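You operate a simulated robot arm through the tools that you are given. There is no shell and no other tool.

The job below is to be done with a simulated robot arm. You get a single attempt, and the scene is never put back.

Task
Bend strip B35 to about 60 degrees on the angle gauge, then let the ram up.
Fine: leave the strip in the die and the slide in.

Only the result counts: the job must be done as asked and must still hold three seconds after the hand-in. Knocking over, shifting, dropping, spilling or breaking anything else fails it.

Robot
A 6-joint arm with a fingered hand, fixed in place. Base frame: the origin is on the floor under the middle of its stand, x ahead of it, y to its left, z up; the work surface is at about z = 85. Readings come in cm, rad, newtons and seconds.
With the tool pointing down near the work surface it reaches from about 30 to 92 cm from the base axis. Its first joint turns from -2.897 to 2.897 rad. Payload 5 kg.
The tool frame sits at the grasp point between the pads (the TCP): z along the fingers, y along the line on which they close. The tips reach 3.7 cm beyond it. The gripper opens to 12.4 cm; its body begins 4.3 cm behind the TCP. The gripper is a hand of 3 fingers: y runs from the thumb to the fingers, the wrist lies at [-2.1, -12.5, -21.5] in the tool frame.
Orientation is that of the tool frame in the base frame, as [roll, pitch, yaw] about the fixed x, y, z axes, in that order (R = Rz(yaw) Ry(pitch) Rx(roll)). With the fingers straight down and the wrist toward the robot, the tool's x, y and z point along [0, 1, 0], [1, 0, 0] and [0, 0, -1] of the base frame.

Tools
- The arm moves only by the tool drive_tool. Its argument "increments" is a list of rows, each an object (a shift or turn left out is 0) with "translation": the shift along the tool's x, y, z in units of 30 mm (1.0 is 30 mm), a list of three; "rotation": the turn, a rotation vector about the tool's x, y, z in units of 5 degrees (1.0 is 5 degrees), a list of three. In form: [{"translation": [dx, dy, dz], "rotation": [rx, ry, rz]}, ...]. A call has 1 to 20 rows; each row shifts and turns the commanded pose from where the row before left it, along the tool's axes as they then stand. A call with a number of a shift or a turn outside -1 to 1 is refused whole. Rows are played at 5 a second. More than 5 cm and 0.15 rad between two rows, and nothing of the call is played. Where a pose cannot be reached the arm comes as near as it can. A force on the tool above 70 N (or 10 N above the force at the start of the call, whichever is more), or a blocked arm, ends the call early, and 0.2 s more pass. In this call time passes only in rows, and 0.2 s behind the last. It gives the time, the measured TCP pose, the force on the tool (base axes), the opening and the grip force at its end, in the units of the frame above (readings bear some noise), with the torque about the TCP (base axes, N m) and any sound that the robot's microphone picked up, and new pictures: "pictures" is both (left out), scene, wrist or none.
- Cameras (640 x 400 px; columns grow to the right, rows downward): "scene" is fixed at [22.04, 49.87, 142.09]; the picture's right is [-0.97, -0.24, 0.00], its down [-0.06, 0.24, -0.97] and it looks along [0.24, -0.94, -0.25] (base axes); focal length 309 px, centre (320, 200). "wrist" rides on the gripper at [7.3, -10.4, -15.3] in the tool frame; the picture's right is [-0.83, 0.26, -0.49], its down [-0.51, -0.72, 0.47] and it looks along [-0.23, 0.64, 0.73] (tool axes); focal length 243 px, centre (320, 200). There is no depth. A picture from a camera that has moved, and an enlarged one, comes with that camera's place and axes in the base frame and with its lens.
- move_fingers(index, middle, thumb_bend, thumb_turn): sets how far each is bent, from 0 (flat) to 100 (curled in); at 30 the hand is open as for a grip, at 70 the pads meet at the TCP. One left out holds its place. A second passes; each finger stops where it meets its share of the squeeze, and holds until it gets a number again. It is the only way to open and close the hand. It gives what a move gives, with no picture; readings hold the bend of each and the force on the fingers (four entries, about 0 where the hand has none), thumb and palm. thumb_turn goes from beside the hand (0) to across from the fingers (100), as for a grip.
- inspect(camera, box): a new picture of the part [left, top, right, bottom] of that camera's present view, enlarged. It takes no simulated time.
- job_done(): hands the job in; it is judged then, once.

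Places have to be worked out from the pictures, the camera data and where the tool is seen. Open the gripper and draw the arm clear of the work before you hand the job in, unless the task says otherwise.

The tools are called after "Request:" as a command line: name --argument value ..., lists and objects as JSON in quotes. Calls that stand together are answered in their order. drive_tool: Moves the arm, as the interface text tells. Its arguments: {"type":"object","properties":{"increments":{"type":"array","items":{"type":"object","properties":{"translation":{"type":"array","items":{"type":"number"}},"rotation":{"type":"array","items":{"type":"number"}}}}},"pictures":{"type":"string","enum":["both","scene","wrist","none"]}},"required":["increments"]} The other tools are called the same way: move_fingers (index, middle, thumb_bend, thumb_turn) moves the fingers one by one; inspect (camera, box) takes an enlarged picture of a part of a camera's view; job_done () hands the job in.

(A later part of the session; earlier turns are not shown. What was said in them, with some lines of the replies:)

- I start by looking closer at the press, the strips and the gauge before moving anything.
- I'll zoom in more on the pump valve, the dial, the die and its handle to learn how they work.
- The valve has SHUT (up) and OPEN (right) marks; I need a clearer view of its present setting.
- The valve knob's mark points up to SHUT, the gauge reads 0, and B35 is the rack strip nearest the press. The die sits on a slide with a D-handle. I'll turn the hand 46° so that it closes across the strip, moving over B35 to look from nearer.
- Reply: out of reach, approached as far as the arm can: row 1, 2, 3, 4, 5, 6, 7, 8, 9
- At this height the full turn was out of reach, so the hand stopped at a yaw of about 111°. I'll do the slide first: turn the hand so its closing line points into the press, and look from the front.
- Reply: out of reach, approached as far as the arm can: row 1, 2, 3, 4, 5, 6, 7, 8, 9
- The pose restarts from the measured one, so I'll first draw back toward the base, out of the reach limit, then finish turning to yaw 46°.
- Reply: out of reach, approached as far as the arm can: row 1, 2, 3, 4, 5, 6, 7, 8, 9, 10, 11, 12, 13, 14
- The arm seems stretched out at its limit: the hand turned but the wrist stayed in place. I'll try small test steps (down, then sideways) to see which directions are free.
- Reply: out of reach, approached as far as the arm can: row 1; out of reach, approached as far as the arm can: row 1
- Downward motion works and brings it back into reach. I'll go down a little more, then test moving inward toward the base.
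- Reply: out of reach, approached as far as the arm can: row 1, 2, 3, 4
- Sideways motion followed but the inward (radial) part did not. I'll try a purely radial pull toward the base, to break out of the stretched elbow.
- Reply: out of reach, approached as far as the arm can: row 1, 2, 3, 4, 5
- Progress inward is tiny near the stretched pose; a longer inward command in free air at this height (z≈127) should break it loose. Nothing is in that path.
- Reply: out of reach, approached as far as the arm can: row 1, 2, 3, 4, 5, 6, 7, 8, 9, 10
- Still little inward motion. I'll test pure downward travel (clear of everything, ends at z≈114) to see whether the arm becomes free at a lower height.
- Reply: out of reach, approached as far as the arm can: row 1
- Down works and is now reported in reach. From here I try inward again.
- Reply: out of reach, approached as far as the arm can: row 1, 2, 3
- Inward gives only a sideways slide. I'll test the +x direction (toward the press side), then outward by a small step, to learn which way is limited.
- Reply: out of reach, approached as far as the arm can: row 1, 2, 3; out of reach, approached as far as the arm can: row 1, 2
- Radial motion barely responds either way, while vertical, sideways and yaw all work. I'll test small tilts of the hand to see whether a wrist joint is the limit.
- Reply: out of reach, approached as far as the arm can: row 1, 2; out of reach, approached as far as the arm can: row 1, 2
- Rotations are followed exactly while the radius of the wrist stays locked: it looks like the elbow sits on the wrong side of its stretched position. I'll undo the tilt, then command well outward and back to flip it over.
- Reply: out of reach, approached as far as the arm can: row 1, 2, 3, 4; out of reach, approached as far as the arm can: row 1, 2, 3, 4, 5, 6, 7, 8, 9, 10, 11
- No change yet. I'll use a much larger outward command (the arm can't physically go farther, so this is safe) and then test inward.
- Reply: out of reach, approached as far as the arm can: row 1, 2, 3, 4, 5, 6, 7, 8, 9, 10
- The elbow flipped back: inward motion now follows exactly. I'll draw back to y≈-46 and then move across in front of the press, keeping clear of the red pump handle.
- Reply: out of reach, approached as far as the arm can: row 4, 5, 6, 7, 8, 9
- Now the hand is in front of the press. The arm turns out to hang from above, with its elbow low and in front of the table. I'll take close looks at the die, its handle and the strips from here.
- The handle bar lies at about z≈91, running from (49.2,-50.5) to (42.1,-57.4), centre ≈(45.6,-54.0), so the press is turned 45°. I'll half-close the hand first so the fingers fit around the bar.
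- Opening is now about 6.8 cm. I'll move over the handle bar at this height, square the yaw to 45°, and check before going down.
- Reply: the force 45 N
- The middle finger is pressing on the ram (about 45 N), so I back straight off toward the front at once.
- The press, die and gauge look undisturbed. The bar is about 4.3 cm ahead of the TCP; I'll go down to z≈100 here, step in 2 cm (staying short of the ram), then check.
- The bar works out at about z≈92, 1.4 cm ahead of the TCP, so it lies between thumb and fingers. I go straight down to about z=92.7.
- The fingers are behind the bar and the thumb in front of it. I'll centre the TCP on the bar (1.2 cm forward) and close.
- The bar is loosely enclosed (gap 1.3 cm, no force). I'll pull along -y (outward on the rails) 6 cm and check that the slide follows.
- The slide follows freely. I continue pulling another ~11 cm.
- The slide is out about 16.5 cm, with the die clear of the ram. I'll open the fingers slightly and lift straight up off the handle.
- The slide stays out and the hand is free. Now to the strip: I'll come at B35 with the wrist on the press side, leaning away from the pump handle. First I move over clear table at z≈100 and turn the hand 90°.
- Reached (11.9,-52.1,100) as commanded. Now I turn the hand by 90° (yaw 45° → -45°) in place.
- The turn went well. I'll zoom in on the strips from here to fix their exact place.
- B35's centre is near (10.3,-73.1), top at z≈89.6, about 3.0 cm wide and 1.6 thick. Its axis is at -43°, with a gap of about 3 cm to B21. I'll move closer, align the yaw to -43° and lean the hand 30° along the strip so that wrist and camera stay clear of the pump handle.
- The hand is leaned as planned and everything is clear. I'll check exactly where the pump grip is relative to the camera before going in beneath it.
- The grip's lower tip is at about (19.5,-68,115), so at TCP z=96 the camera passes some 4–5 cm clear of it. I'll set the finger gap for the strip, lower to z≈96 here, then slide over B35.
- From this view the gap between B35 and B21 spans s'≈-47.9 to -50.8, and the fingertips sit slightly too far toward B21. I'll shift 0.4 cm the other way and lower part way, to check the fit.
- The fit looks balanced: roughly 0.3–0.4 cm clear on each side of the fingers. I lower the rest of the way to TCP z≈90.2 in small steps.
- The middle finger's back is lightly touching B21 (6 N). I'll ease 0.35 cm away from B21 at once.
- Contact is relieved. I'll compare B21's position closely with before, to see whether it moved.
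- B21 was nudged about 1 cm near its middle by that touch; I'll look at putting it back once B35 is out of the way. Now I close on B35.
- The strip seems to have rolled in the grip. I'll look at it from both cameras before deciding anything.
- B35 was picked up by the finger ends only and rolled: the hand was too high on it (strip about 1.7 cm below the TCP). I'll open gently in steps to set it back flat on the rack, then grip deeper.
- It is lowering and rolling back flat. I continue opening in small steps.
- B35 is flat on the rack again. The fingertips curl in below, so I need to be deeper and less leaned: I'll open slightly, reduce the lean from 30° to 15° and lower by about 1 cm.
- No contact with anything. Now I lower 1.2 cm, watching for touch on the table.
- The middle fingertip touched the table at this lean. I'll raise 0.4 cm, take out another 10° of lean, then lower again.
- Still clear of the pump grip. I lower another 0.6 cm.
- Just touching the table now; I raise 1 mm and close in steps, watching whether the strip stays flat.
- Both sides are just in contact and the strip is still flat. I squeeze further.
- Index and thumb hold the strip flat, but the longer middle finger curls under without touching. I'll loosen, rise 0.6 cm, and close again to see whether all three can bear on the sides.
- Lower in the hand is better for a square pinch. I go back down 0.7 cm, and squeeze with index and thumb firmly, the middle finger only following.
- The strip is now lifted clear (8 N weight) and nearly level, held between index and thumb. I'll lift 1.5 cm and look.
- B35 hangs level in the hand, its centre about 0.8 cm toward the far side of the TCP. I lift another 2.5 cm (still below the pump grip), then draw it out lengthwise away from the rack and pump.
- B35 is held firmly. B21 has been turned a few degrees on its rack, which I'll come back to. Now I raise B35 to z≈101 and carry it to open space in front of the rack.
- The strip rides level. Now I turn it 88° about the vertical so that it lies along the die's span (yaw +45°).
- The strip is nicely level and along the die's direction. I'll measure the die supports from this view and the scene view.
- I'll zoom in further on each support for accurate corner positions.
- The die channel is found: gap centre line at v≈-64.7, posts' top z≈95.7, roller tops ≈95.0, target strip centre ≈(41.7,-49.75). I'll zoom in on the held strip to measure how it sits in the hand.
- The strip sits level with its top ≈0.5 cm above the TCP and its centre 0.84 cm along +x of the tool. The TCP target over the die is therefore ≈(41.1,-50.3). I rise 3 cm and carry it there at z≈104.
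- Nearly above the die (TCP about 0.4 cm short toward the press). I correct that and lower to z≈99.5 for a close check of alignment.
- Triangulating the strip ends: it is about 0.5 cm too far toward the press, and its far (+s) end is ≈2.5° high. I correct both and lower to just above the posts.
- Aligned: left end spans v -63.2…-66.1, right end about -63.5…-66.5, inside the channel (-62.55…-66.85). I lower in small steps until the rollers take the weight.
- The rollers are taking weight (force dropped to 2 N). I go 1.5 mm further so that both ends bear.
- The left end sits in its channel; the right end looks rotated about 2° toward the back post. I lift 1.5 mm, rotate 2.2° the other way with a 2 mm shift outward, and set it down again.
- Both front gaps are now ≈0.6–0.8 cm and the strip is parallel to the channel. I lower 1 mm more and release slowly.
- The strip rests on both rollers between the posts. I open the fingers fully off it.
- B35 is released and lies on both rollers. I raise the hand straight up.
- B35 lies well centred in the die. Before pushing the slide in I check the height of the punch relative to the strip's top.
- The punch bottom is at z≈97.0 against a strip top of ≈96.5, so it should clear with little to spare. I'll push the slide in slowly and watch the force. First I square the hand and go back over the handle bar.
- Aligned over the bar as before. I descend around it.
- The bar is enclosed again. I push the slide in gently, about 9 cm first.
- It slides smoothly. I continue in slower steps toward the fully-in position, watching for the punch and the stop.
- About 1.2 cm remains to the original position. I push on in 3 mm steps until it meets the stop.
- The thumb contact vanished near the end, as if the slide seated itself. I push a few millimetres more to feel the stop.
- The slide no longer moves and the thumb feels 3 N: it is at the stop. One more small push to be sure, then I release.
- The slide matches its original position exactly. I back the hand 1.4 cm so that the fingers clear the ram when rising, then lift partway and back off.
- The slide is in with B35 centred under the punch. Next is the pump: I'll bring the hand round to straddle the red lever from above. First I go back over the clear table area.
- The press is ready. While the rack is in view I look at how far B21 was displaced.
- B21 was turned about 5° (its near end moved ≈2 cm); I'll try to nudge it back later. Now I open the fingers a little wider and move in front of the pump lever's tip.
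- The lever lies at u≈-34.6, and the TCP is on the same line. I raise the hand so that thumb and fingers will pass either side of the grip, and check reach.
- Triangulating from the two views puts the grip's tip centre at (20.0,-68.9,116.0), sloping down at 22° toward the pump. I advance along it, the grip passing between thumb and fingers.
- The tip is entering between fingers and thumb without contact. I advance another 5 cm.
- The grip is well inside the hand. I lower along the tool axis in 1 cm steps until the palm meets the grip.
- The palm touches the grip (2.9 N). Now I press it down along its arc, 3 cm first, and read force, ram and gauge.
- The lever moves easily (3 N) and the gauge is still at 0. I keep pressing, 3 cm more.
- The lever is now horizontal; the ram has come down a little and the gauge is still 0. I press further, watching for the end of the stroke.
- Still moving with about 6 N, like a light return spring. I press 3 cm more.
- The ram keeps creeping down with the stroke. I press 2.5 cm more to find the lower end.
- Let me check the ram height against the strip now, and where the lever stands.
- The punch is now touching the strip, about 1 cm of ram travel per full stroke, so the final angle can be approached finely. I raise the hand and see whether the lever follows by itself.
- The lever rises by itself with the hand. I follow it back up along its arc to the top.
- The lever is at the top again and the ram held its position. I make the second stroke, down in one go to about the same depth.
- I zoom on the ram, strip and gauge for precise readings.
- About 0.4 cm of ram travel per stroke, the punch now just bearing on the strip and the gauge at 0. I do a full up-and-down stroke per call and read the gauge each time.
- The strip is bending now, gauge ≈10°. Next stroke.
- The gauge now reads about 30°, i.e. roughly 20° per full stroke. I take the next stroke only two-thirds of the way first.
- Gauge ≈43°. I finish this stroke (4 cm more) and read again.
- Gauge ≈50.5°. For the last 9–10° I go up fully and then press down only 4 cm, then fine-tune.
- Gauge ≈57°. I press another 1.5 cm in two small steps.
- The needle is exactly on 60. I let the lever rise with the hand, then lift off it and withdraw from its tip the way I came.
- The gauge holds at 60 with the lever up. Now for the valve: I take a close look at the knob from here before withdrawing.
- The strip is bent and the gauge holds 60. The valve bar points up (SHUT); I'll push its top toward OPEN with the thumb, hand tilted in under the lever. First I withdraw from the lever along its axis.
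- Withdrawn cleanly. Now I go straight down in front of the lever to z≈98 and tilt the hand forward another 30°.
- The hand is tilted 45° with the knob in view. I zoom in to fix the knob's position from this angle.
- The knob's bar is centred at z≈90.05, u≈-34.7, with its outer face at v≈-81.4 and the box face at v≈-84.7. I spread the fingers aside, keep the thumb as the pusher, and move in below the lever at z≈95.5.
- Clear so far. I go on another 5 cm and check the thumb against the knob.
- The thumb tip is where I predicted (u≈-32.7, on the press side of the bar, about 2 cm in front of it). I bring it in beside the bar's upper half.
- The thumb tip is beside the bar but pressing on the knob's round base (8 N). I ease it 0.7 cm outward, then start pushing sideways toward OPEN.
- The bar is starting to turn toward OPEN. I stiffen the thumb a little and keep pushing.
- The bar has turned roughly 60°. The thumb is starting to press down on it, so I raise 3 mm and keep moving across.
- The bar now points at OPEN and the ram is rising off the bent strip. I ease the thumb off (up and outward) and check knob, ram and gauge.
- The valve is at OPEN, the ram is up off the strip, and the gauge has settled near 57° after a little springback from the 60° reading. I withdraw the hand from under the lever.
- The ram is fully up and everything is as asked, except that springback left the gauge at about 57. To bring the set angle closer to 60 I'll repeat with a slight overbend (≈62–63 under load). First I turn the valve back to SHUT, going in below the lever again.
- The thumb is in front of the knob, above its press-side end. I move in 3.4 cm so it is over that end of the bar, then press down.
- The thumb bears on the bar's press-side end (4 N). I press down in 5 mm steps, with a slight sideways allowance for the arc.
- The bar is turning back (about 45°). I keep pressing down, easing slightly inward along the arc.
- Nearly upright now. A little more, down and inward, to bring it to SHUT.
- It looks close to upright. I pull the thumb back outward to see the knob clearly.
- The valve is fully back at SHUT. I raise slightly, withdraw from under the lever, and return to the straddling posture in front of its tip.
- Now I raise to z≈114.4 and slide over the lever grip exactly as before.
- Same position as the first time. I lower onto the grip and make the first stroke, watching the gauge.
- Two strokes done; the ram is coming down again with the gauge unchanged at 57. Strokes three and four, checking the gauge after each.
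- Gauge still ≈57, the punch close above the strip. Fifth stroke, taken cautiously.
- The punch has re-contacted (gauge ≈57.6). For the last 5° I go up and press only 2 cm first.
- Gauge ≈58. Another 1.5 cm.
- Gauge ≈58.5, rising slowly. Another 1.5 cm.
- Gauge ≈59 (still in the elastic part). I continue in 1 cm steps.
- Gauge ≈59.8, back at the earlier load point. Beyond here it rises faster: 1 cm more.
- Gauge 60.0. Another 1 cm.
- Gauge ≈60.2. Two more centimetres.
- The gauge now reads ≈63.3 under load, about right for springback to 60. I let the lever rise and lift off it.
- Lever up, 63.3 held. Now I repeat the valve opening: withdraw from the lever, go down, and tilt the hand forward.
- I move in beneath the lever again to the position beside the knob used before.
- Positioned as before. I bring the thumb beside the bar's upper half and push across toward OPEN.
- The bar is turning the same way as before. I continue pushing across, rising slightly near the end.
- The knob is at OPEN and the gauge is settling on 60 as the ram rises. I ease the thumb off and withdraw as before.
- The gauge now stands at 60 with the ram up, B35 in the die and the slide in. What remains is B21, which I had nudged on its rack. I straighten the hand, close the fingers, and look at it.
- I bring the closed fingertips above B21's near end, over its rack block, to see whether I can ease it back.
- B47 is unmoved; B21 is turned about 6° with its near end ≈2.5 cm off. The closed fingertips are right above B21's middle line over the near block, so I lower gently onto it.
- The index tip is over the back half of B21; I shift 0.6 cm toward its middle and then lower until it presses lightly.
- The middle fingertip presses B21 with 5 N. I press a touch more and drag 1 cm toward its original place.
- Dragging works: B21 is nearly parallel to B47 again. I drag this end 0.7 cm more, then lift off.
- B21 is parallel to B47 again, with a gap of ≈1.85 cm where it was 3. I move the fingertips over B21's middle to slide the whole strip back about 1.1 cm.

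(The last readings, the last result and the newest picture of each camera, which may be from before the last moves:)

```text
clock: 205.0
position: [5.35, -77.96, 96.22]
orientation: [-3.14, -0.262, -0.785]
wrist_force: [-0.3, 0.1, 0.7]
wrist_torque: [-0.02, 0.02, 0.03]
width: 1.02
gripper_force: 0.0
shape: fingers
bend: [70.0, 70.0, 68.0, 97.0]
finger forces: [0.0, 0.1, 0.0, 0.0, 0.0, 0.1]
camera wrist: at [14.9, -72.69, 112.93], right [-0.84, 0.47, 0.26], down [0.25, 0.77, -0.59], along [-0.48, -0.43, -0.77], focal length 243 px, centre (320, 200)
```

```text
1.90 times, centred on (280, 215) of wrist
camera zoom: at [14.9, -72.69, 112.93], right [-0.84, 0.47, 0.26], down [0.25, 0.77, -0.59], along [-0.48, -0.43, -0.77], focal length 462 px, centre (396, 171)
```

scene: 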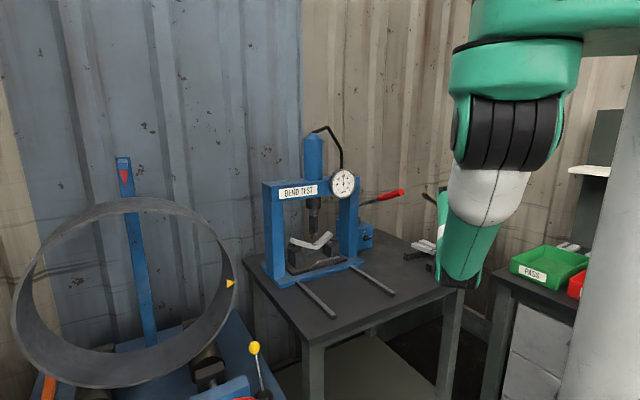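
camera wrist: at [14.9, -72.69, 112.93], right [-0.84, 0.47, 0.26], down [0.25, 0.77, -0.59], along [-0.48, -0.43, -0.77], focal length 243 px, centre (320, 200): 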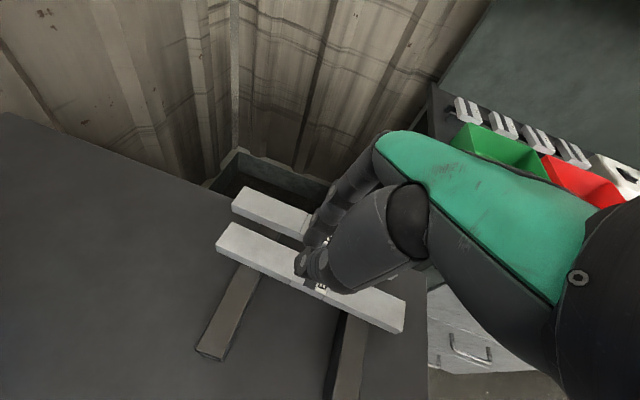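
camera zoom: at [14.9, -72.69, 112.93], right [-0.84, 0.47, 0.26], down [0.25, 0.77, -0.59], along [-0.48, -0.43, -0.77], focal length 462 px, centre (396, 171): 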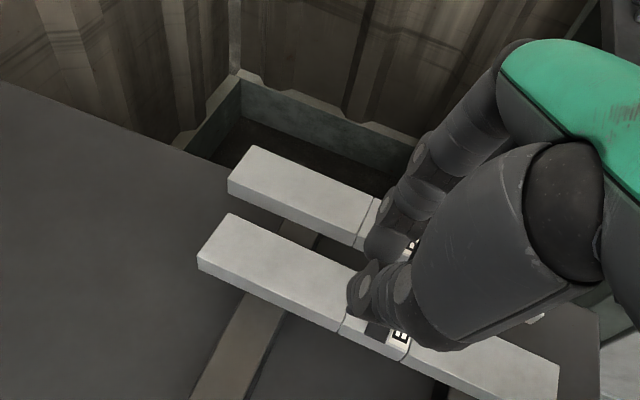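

I shift 0.5 cm toward the front for the same contact point as before, and lower onto the strip.

Request:
drive_tool --increments '[{"translation": [0, -0.17, 0]}, {"translation": [-0.09, 0, 0.322]}, {"translation": [-0.08, 0, 0.29]}, {"translation": [-0.026, 0, 0.097]}]' --pictures "none"

Request:
drive_tool --increments '[{"translation": [-0.026, 0, 0.097]}]' --pictures "none"

```text
clock: 206.0
position: [5.65, -77.4, 93.94]
orientation: [3.141, -0.263, -0.784]
wrist_force: [-0.1, -0.2, 2.6]
wrist_torque: [-0.03, 0.08, -0.02]
width: 1.01
gripper_force: 1.1
shape: fingers
bend: [70.0, 70.0, 68.0, 97.0]
finger forces: [0.0, 2.9, 0.0, 0.1, 0.0, 0.0]
```

```text
clock: 206.4
position: [5.76, -77.46, 93.83]
orientation: [3.138, -0.262, -0.784]
wrist_force: [0.7, 0.5, 6.7]
wrist_torque: [0.03, 0.01, 0.01]
width: 1.0
gripper_force: 2.7
shape: fingers
bend: [70.0, 71.0, 68.0, 97.0]
finger forces: [0.0, 6.2, 0.0, 0.0, 0.0, 0.0]
```

Contact 6.7 N at the strip's middle. I press a little more and slide it 1.1 cm.

Request:
drive_tool --increments '[{"translation": [-0.03, 0, 0.11]}, {"translation": [0, -0.12, 0]}, {"translation": [0, -0.12, 0]}, {"translation": [0, -0.12, 0]}]' --pictures "none"

Request:
drive_tool --increments '[{"translation": [0.05, 0, -0.2]}, {"translation": [0.117, 0, -0.434]}]' --pictures "none"

Request:
inspect --camera "wrist" --box '[180, 110, 380, 320]'

```text
clock: 207.4
position: [6.49, -76.65, 93.42]
orientation: [-3.141, -0.264, -0.785]
wrist_force: [1.2, 0.1, 12.6]
wrist_torque: [0.27, -0.05, 0.01]
width: 0.93
gripper_force: 4.7
shape: fingers
bend: [70.0, 72.0, 68.0, 97.0]
finger forces: [1.5, 7.6, 0.0, 0.0, 0.0, 0.0]
```

```text
clock: 208.0
position: [6.44, -76.68, 95.16]
orientation: [-3.14, -0.26, -0.788]
wrist_force: [-0.1, -0.4, 0.3]
wrist_torque: [-0.01, 0.0, 0.01]
width: 0.94
gripper_force: 0.1
shape: fingers
bend: [70.0, 70.0, 68.0, 97.0]
finger forces: [0.0, 0.1, 0.0, 0.0, 0.1, 0.0]
```

```text
1.90 times, centred on (280, 215) of wrist
camera zoom: at [15.91, -71.48, 111.8], right [-0.84, 0.47, 0.26], down [0.25, 0.77, -0.58], along [-0.48, -0.43, -0.77], focal length 462 px, centre (396, 171)
```

zoom: 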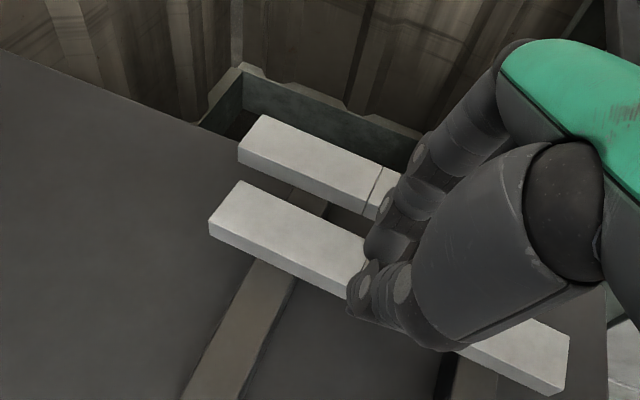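

The strip followed only part of the way (gap now ≈2.3 cm). I step back onto its middle and repeat once with a firmer press.

Request:
drive_tool --increments '[{"translation": [0, 0.3, 0]}, {"translation": [-0.05, 0, 0.2]}, {"translation": [-0.05, 0, 0.2]}, {"translation": [-0.04, 0, 0.15]}]' --pictures "none"

Request:
drive_tool --increments '[{"translation": [-0.02, 0, 0.08]}]' --pictures "none"

```text
clock: 209.0
position: [5.77, -77.54, 93.76]
orientation: [3.139, -0.263, -0.786]
wrist_force: [0.8, -0.3, 7.6]
wrist_torque: [-0.04, 0.12, 0.01]
width: 0.96
gripper_force: 4.7
shape: fingers
bend: [70.0, 71.0, 68.0, 97.0]
finger forces: [0.0, 9.1, 0.0, 0.1, 0.0, 0.1]
```

```text
clock: 209.4
position: [5.81, -77.56, 93.43]
orientation: [3.139, -0.262, -0.783]
wrist_force: [1.3, 0.9, 11.3]
wrist_torque: [0.18, 0.06, 0.01]
width: 0.94
gripper_force: 4.9
shape: fingers
bend: [70.0, 72.0, 68.0, 97.0]
finger forces: [0.0, 10.0, 0.0, 0.0, 0.0, 0.0]
```

11 N now. I add a little more and drag 1 cm slowly.

Request:
drive_tool --increments '[{"translation": [-0.02, 0, 0.09]}, {"translation": [0, -0.08, 0]}, {"translation": [0, -0.08, 0]}, {"translation": [0, -0.08, 0]}, {"translation": [0, -0.08, 0]}]' --pictures "none"

Request:
drive_tool --increments '[{"translation": [0.05, 0, -0.2]}, {"translation": [0.117, 0, -0.434]}]' --pictures "none"

Request:
inspect --camera "wrist" --box '[180, 110, 380, 320]'

```text
clock: 210.6
position: [6.56, -76.72, 93.24]
orientation: [3.138, -0.262, -0.783]
wrist_force: [1.5, 0.6, 28.8]
wrist_torque: [-0.01, -0.28, -0.01]
width: 0.74
gripper_force: 15.9
shape: fingers
bend: [71.0, 73.0, 67.0, 97.0]
finger forces: [19.8, 8.6, 0.0, 0.1, 2.3, 0.0]
```

```text
clock: 211.2
position: [6.5, -76.51, 94.67]
orientation: [-3.138, -0.256, -0.788]
wrist_force: [0.0, -0.4, 0.0]
wrist_torque: [0.03, 0.05, 0.02]
width: 0.95
gripper_force: 0.1
shape: fingers
bend: [70.0, 70.0, 68.0, 97.0]
finger forces: [0.1, 0.1, 0.0, 0.0, 0.0, 0.0]
```

```text
1.90 times, centred on (280, 215) of wrist
camera zoom: at [16.03, -71.44, 111.38], right [-0.84, 0.47, 0.26], down [0.25, 0.77, -0.58], along [-0.48, -0.42, -0.77], focal length 462 px, centre (396, 171)
```

zoom: 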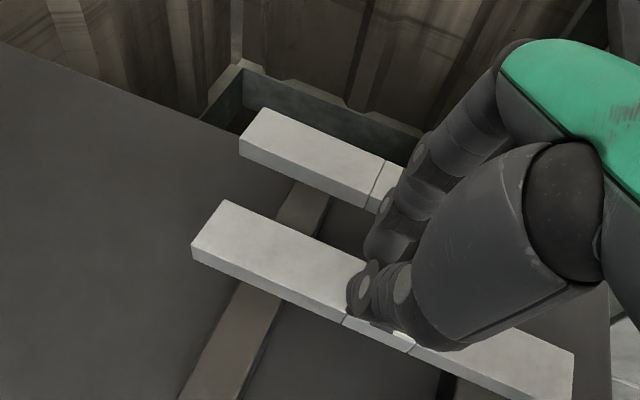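

B21 is parallel to B47 now but slid a bit far (gap ≈3.9 instead of 3.0 cm). I'll put the closed fingers in front of its middle and push it back gently by the difference.

Request:
drive_tool --increments '[{"translation": [0, -0.67, 0]}, {"translation": [0, -0.67, 0]}, {"translation": [-0.125, 0, 0.467]}, {"translation": [-0.125, 0, 0.467]}]' --pictures "none"

Request:
inspect --camera "wrist" --box '[180, 110, 380, 320]'

Request:
inspect --camera "scene" --box '[340, 160, 460, 270]'

```text
clock: 212.2
position: [9.34, -74.19, 92.55]
orientation: [3.132, -0.268, -0.782]
wrist_force: [-0.3, 0.7, 27.7]
wrist_torque: [-0.43, 0.76, -0.06]
width: 0.98
gripper_force: 15.9
shape: fingers
bend: [70.0, 71.0, 68.0, 97.0]
finger forces: [0.0, 31.8, 0.0, 0.1, 0.1, 0.0]
```

```text
1.90 times, centred on (280, 215) of wrist
camera zoom: at [18.87, -68.82, 109.22], right [-0.84, 0.48, 0.26], down [0.25, 0.76, -0.6], along [-0.48, -0.44, -0.76], focal length 462 px, centre (396, 171)
```

zoom: 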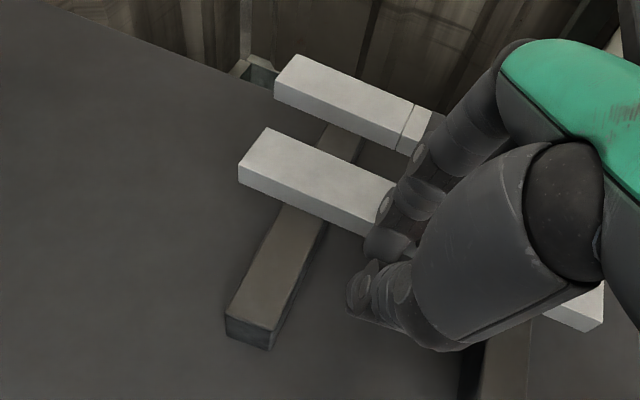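

```text
3.64 times, centred on (400, 215) of scene
camera zoom: at [22.04, 49.87, 142.09], right [-0.97, -0.24, 0.0], down [-0.06, 0.24, -0.97], along [0.24, -0.94, -0.25], focal length 1124 px, centre (29, 146)
```

zoom: 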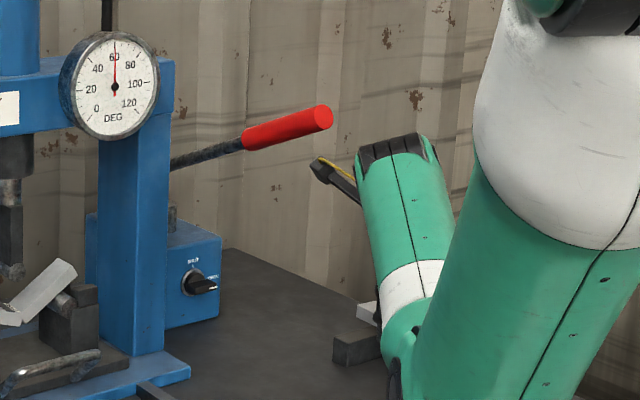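

The middle finger meets something at z≈88 (28 N), so I raise at once. From this view the gap to B47 measures 3.0 cm, which is already the original spacing.

Request:
drive_tool --increments '[{"translation": [0.05, 0, -0.3]}, {"translation": [0.1, 0, -0.5]}, {"translation": [0.1, -0.3, -0.3]}]' --pictures "both"

Request:
inspect --camera "wrist" --box '[180, 90, 420, 340]'

```text
clock: 213.0
position: [9.89, -73.12, 95.3]
orientation: [-3.139, -0.26, -0.788]
wrist_force: [0.5, 0.1, -0.5]
wrist_torque: [-0.03, 0.0, -0.02]
width: 0.94
gripper_force: 0.1
shape: fingers
bend: [70.0, 70.0, 68.0, 97.0]
finger forces: [0.0, 0.0, 0.0, 0.0, 0.1, 0.0]
camera wrist: at [19.36, -67.94, 111.98], right [-0.84, 0.47, 0.26], down [0.25, 0.77, -0.58], along [-0.48, -0.43, -0.77], focal length 243 px, centre (320, 200)
```

scene: 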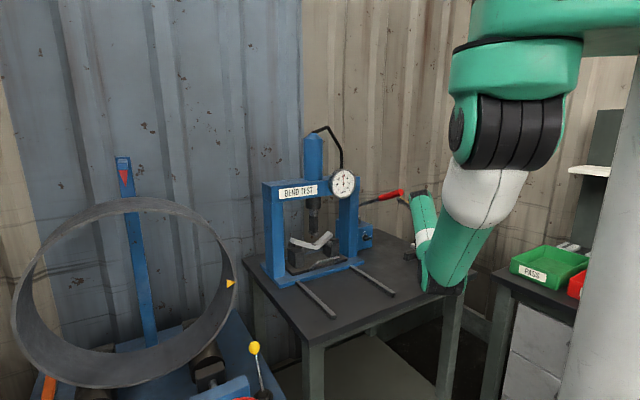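
wrist: 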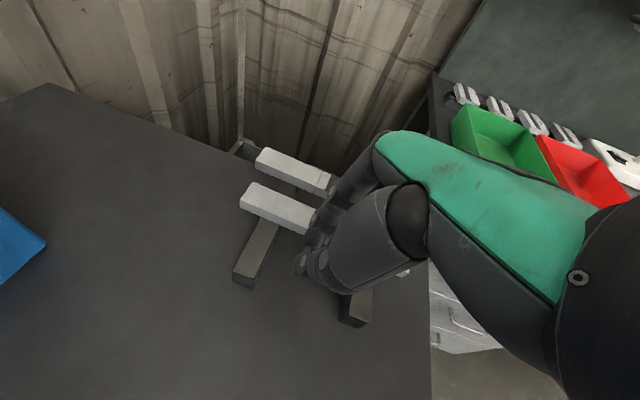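

```text
1.60 times, centred on (300, 215) of wrist
camera zoom: at [19.36, -67.94, 111.98], right [-0.84, 0.47, 0.26], down [0.25, 0.77, -0.58], along [-0.48, -0.43, -0.77], focal length 388 px, centre (352, 176)
```

zoom: 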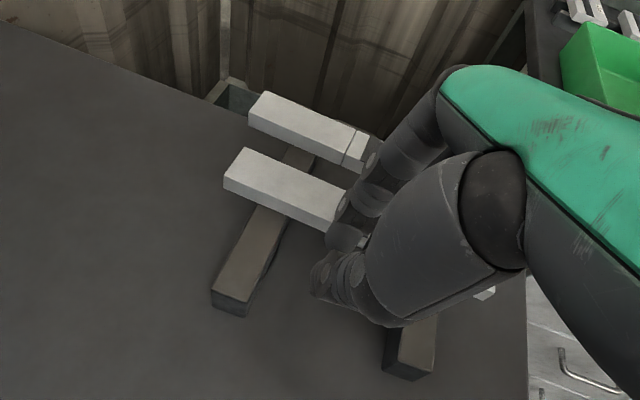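

I'll stop handling B21 here. I move the hand clear (first outward, since the camera is near the lever tip) and look at the whole rack.

Request:
drive_tool --increments '[{"translation": [-0.96, 0, -0.257]}, {"translation": [-0.96, 0, -0.257]}, {"translation": [-0.26, -0.95, -0.39]}, {"translation": [-0.26, -0.95, -0.39]}, {"translation": [-0.26, -0.95, -0.39]}, {"translation": [-0.26, -0.95, -0.39]}]' --pictures "both"

Request:
inspect --camera "wrist" --box '[190, 80, 390, 240]'

Request:
inspect --camera "scene" --box '[380, 220, 480, 290]'

```text
clock: 214.4
position: [10.7, -57.7, 99.16]
orientation: [3.141, -0.261, -0.786]
wrist_force: [-0.4, 1.0, -0.7]
wrist_torque: [0.02, -0.01, 0.0]
width: 0.96
gripper_force: 0.0
shape: fingers
bend: [70.0, 70.0, 68.0, 97.0]
finger forces: [0.1, 0.0, 0.0, 0.0, 0.0, 0.0]
camera wrist: at [20.31, -52.53, 115.9], right [-0.84, 0.47, 0.26], down [0.25, 0.77, -0.59], along [-0.48, -0.43, -0.77], focal length 243 px, centre (320, 200)
```

scene: 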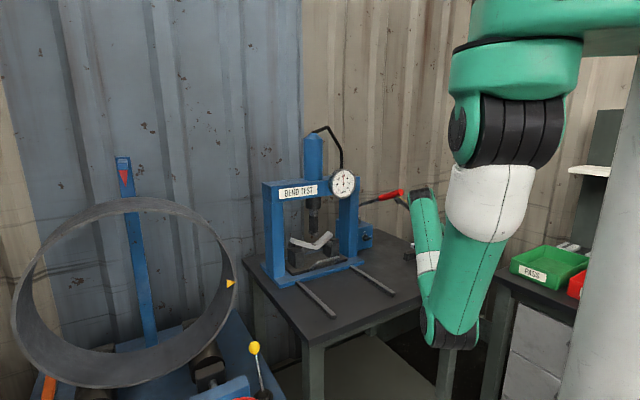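
wrist: 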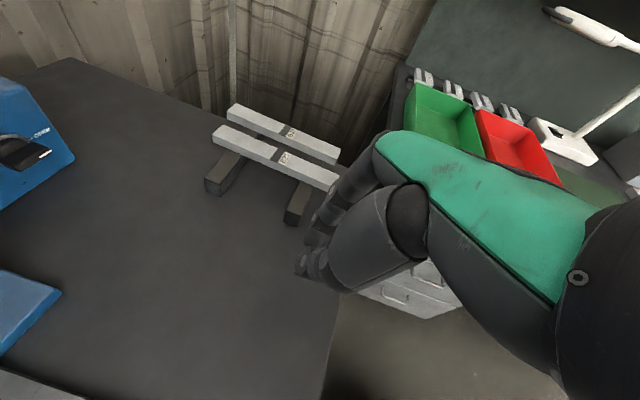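

```text
2.50 times, centred on (290, 160) of wrist
camera zoom: at [20.31, -52.53, 115.9], right [-0.84, 0.47, 0.26], down [0.25, 0.77, -0.59], along [-0.48, -0.43, -0.77], focal length 606 px, centre (395, 300)
```

zoom: 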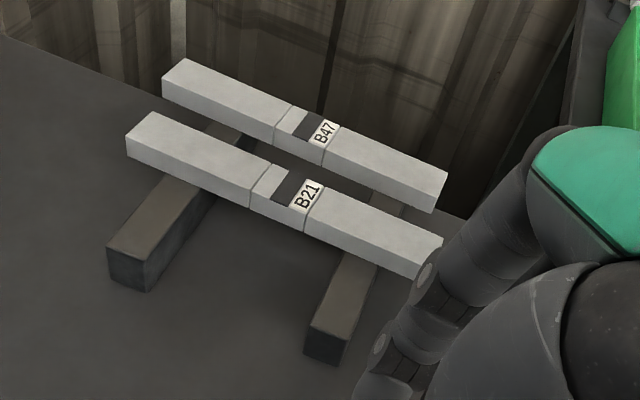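

```text
5.71 times, centred on (430, 255) of scene
camera zoom: at [22.04, 49.87, 142.09], right [-0.97, -0.24, 0.0], down [-0.06, 0.24, -0.97], along [0.24, -0.94, -0.25], focal length 1765 px, centre (-309, -114)
```

zoom: 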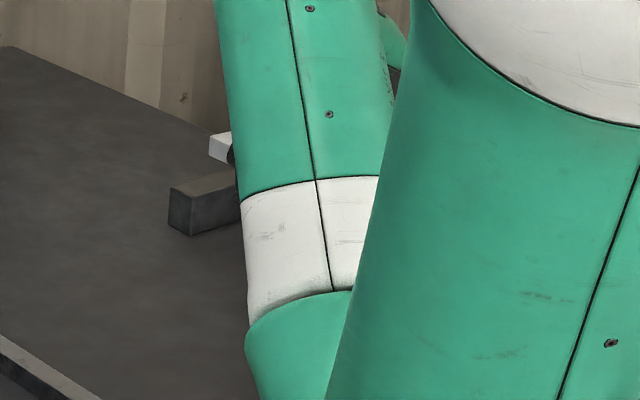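

B21 now lies parallel to B47 with the original spacing, and the rack blocks are where they were. I open the hand and draw the arm back clear of the work.

Request:
move_fingers --index 30 --middle 30 --thumb_bend 30

Request:
drive_tool --increments '[{"translation": [-0.5, -0.4, -0.25]}, {"translation": [-0.5, -0.4, -0.25]}, {"translation": [-0.4, -0.3, -0.2]}]' --pictures "both"

Request:
inspect --camera "scene" --box '[250, 130, 420, 320]'

Request:
inspect --camera "scene" --box '[324, 160, 364, 200]'

Request:
inspect --camera "wrist" --box '[150, 30, 390, 240]'

```text
clock: 215.4
position: [10.82, -57.71, 99.18]
orientation: [3.141, -0.26, -0.784]
wrist_force: [0.4, -0.4, 0.2]
wrist_torque: [0.03, -0.03, 0.02]
width: 12.84
gripper_force: 0.0
shape: fingers
bend: [30.0, 30.0, 30.0, 97.0]
finger forces: [0.0, 0.0, 0.1, 0.0, 0.0, 0.1]
```

```text
clock: 216.2
position: [9.83, -52.41, 100.07]
orientation: [3.14, -0.26, -0.784]
wrist_force: [0.8, 0.3, -0.7]
wrist_torque: [-0.01, 0.0, 0.0]
width: 12.84
gripper_force: 0.1
shape: fingers
bend: [30.0, 30.0, 30.0, 97.0]
finger forces: [0.1, 0.1, 0.0, 0.1, 0.0, 0.0]
camera wrist: at [19.36, -47.19, 116.76], right [-0.84, 0.47, 0.26], down [0.25, 0.77, -0.59], along [-0.48, -0.43, -0.77], focal length 243 px, centre (320, 200)
```

scene: 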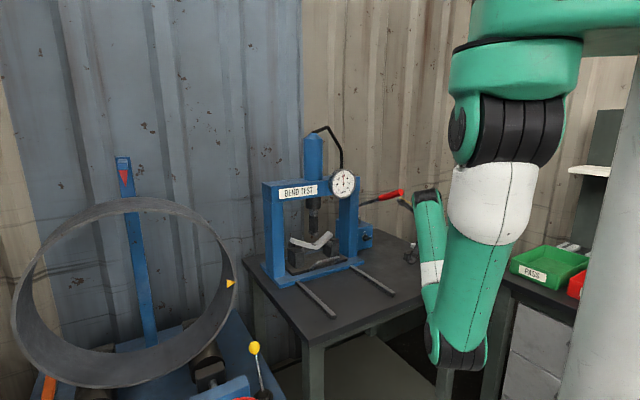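
wrist: 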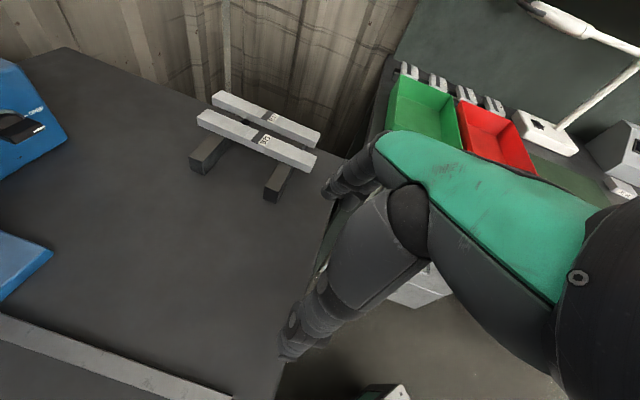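

```text
2.11 times, centred on (335, 225) of scene
camera zoom: at [22.04, 49.87, 142.09], right [-0.97, -0.24, 0.0], down [-0.06, 0.24, -0.97], along [0.24, -0.94, -0.25], focal length 650 px, centre (288, 147)
```

zoom: 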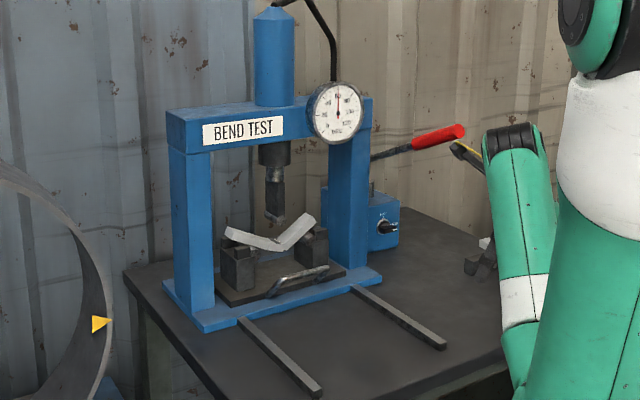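

```text
10.00 times, centred on (344, 180) of scene
camera zoom: at [22.04, 49.87, 142.09], right [-0.97, -0.24, 0.0], down [-0.06, 0.24, -0.97], along [0.24, -0.94, -0.25], focal length 3090 px, centre (80, 400)
```

zoom: 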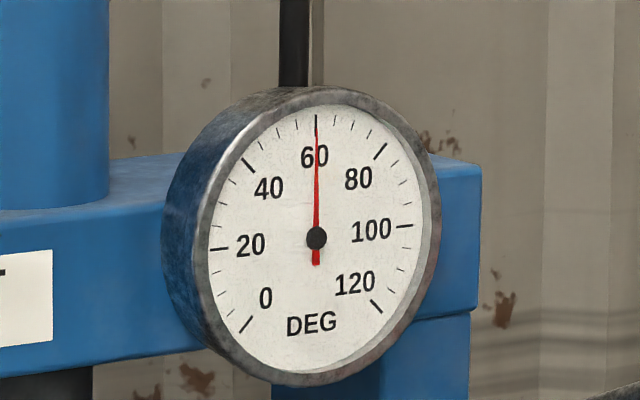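

```text
1.90 times, centred on (270, 135) of wrist
camera zoom: at [19.36, -47.19, 116.76], right [-0.84, 0.47, 0.26], down [0.25, 0.77, -0.59], along [-0.48, -0.43, -0.77], focal length 462 px, centre (415, 324)
```

zoom: 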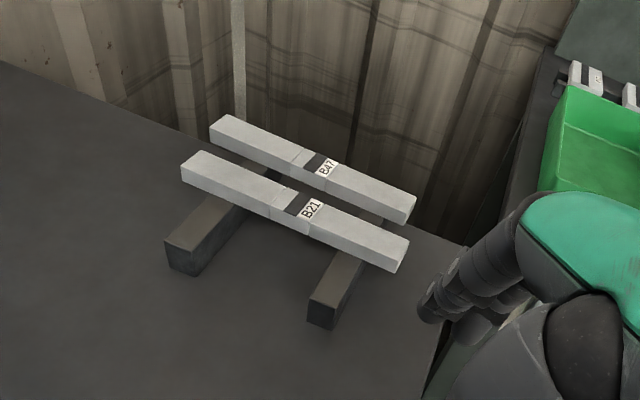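

The gauge reads 60 and the ram is fully up with the valve open. B35 lies bent in the die and the slide is in. B21 and B47 rest parallel on their rack, the lever is up, and the hand is open and clear. I hand the job in.

Request:
job_done

```text
The job is handed in.
```

B35 is bent to 60 degrees on the gauge and the ram is fully up with the valve open. The strip is still in the die and the slide is in. I opened the hand and drew it clear before handing in; no verdict has come back.

- **Bend:** The first bend read 60 under load but sprang back to about 57 when the ram rose. I shut the valve, pressed it to about 63, and it settled at 60.
- **B21 moved:** While gripping B35 I pushed B21 on its rack, about 2 cm at its near end, turned about 6 degrees. I slid it back until it lay parallel to B47 at about the original 3 cm gap. It may still be a few millimetres off.
- **Other contacts:** A finger pressed on the ram at about 45 N while I was reaching for the slide. Later, while I was straightening B21, a finger pressed on something low by the rack at about 28 N. I saw nothing displaced by either.
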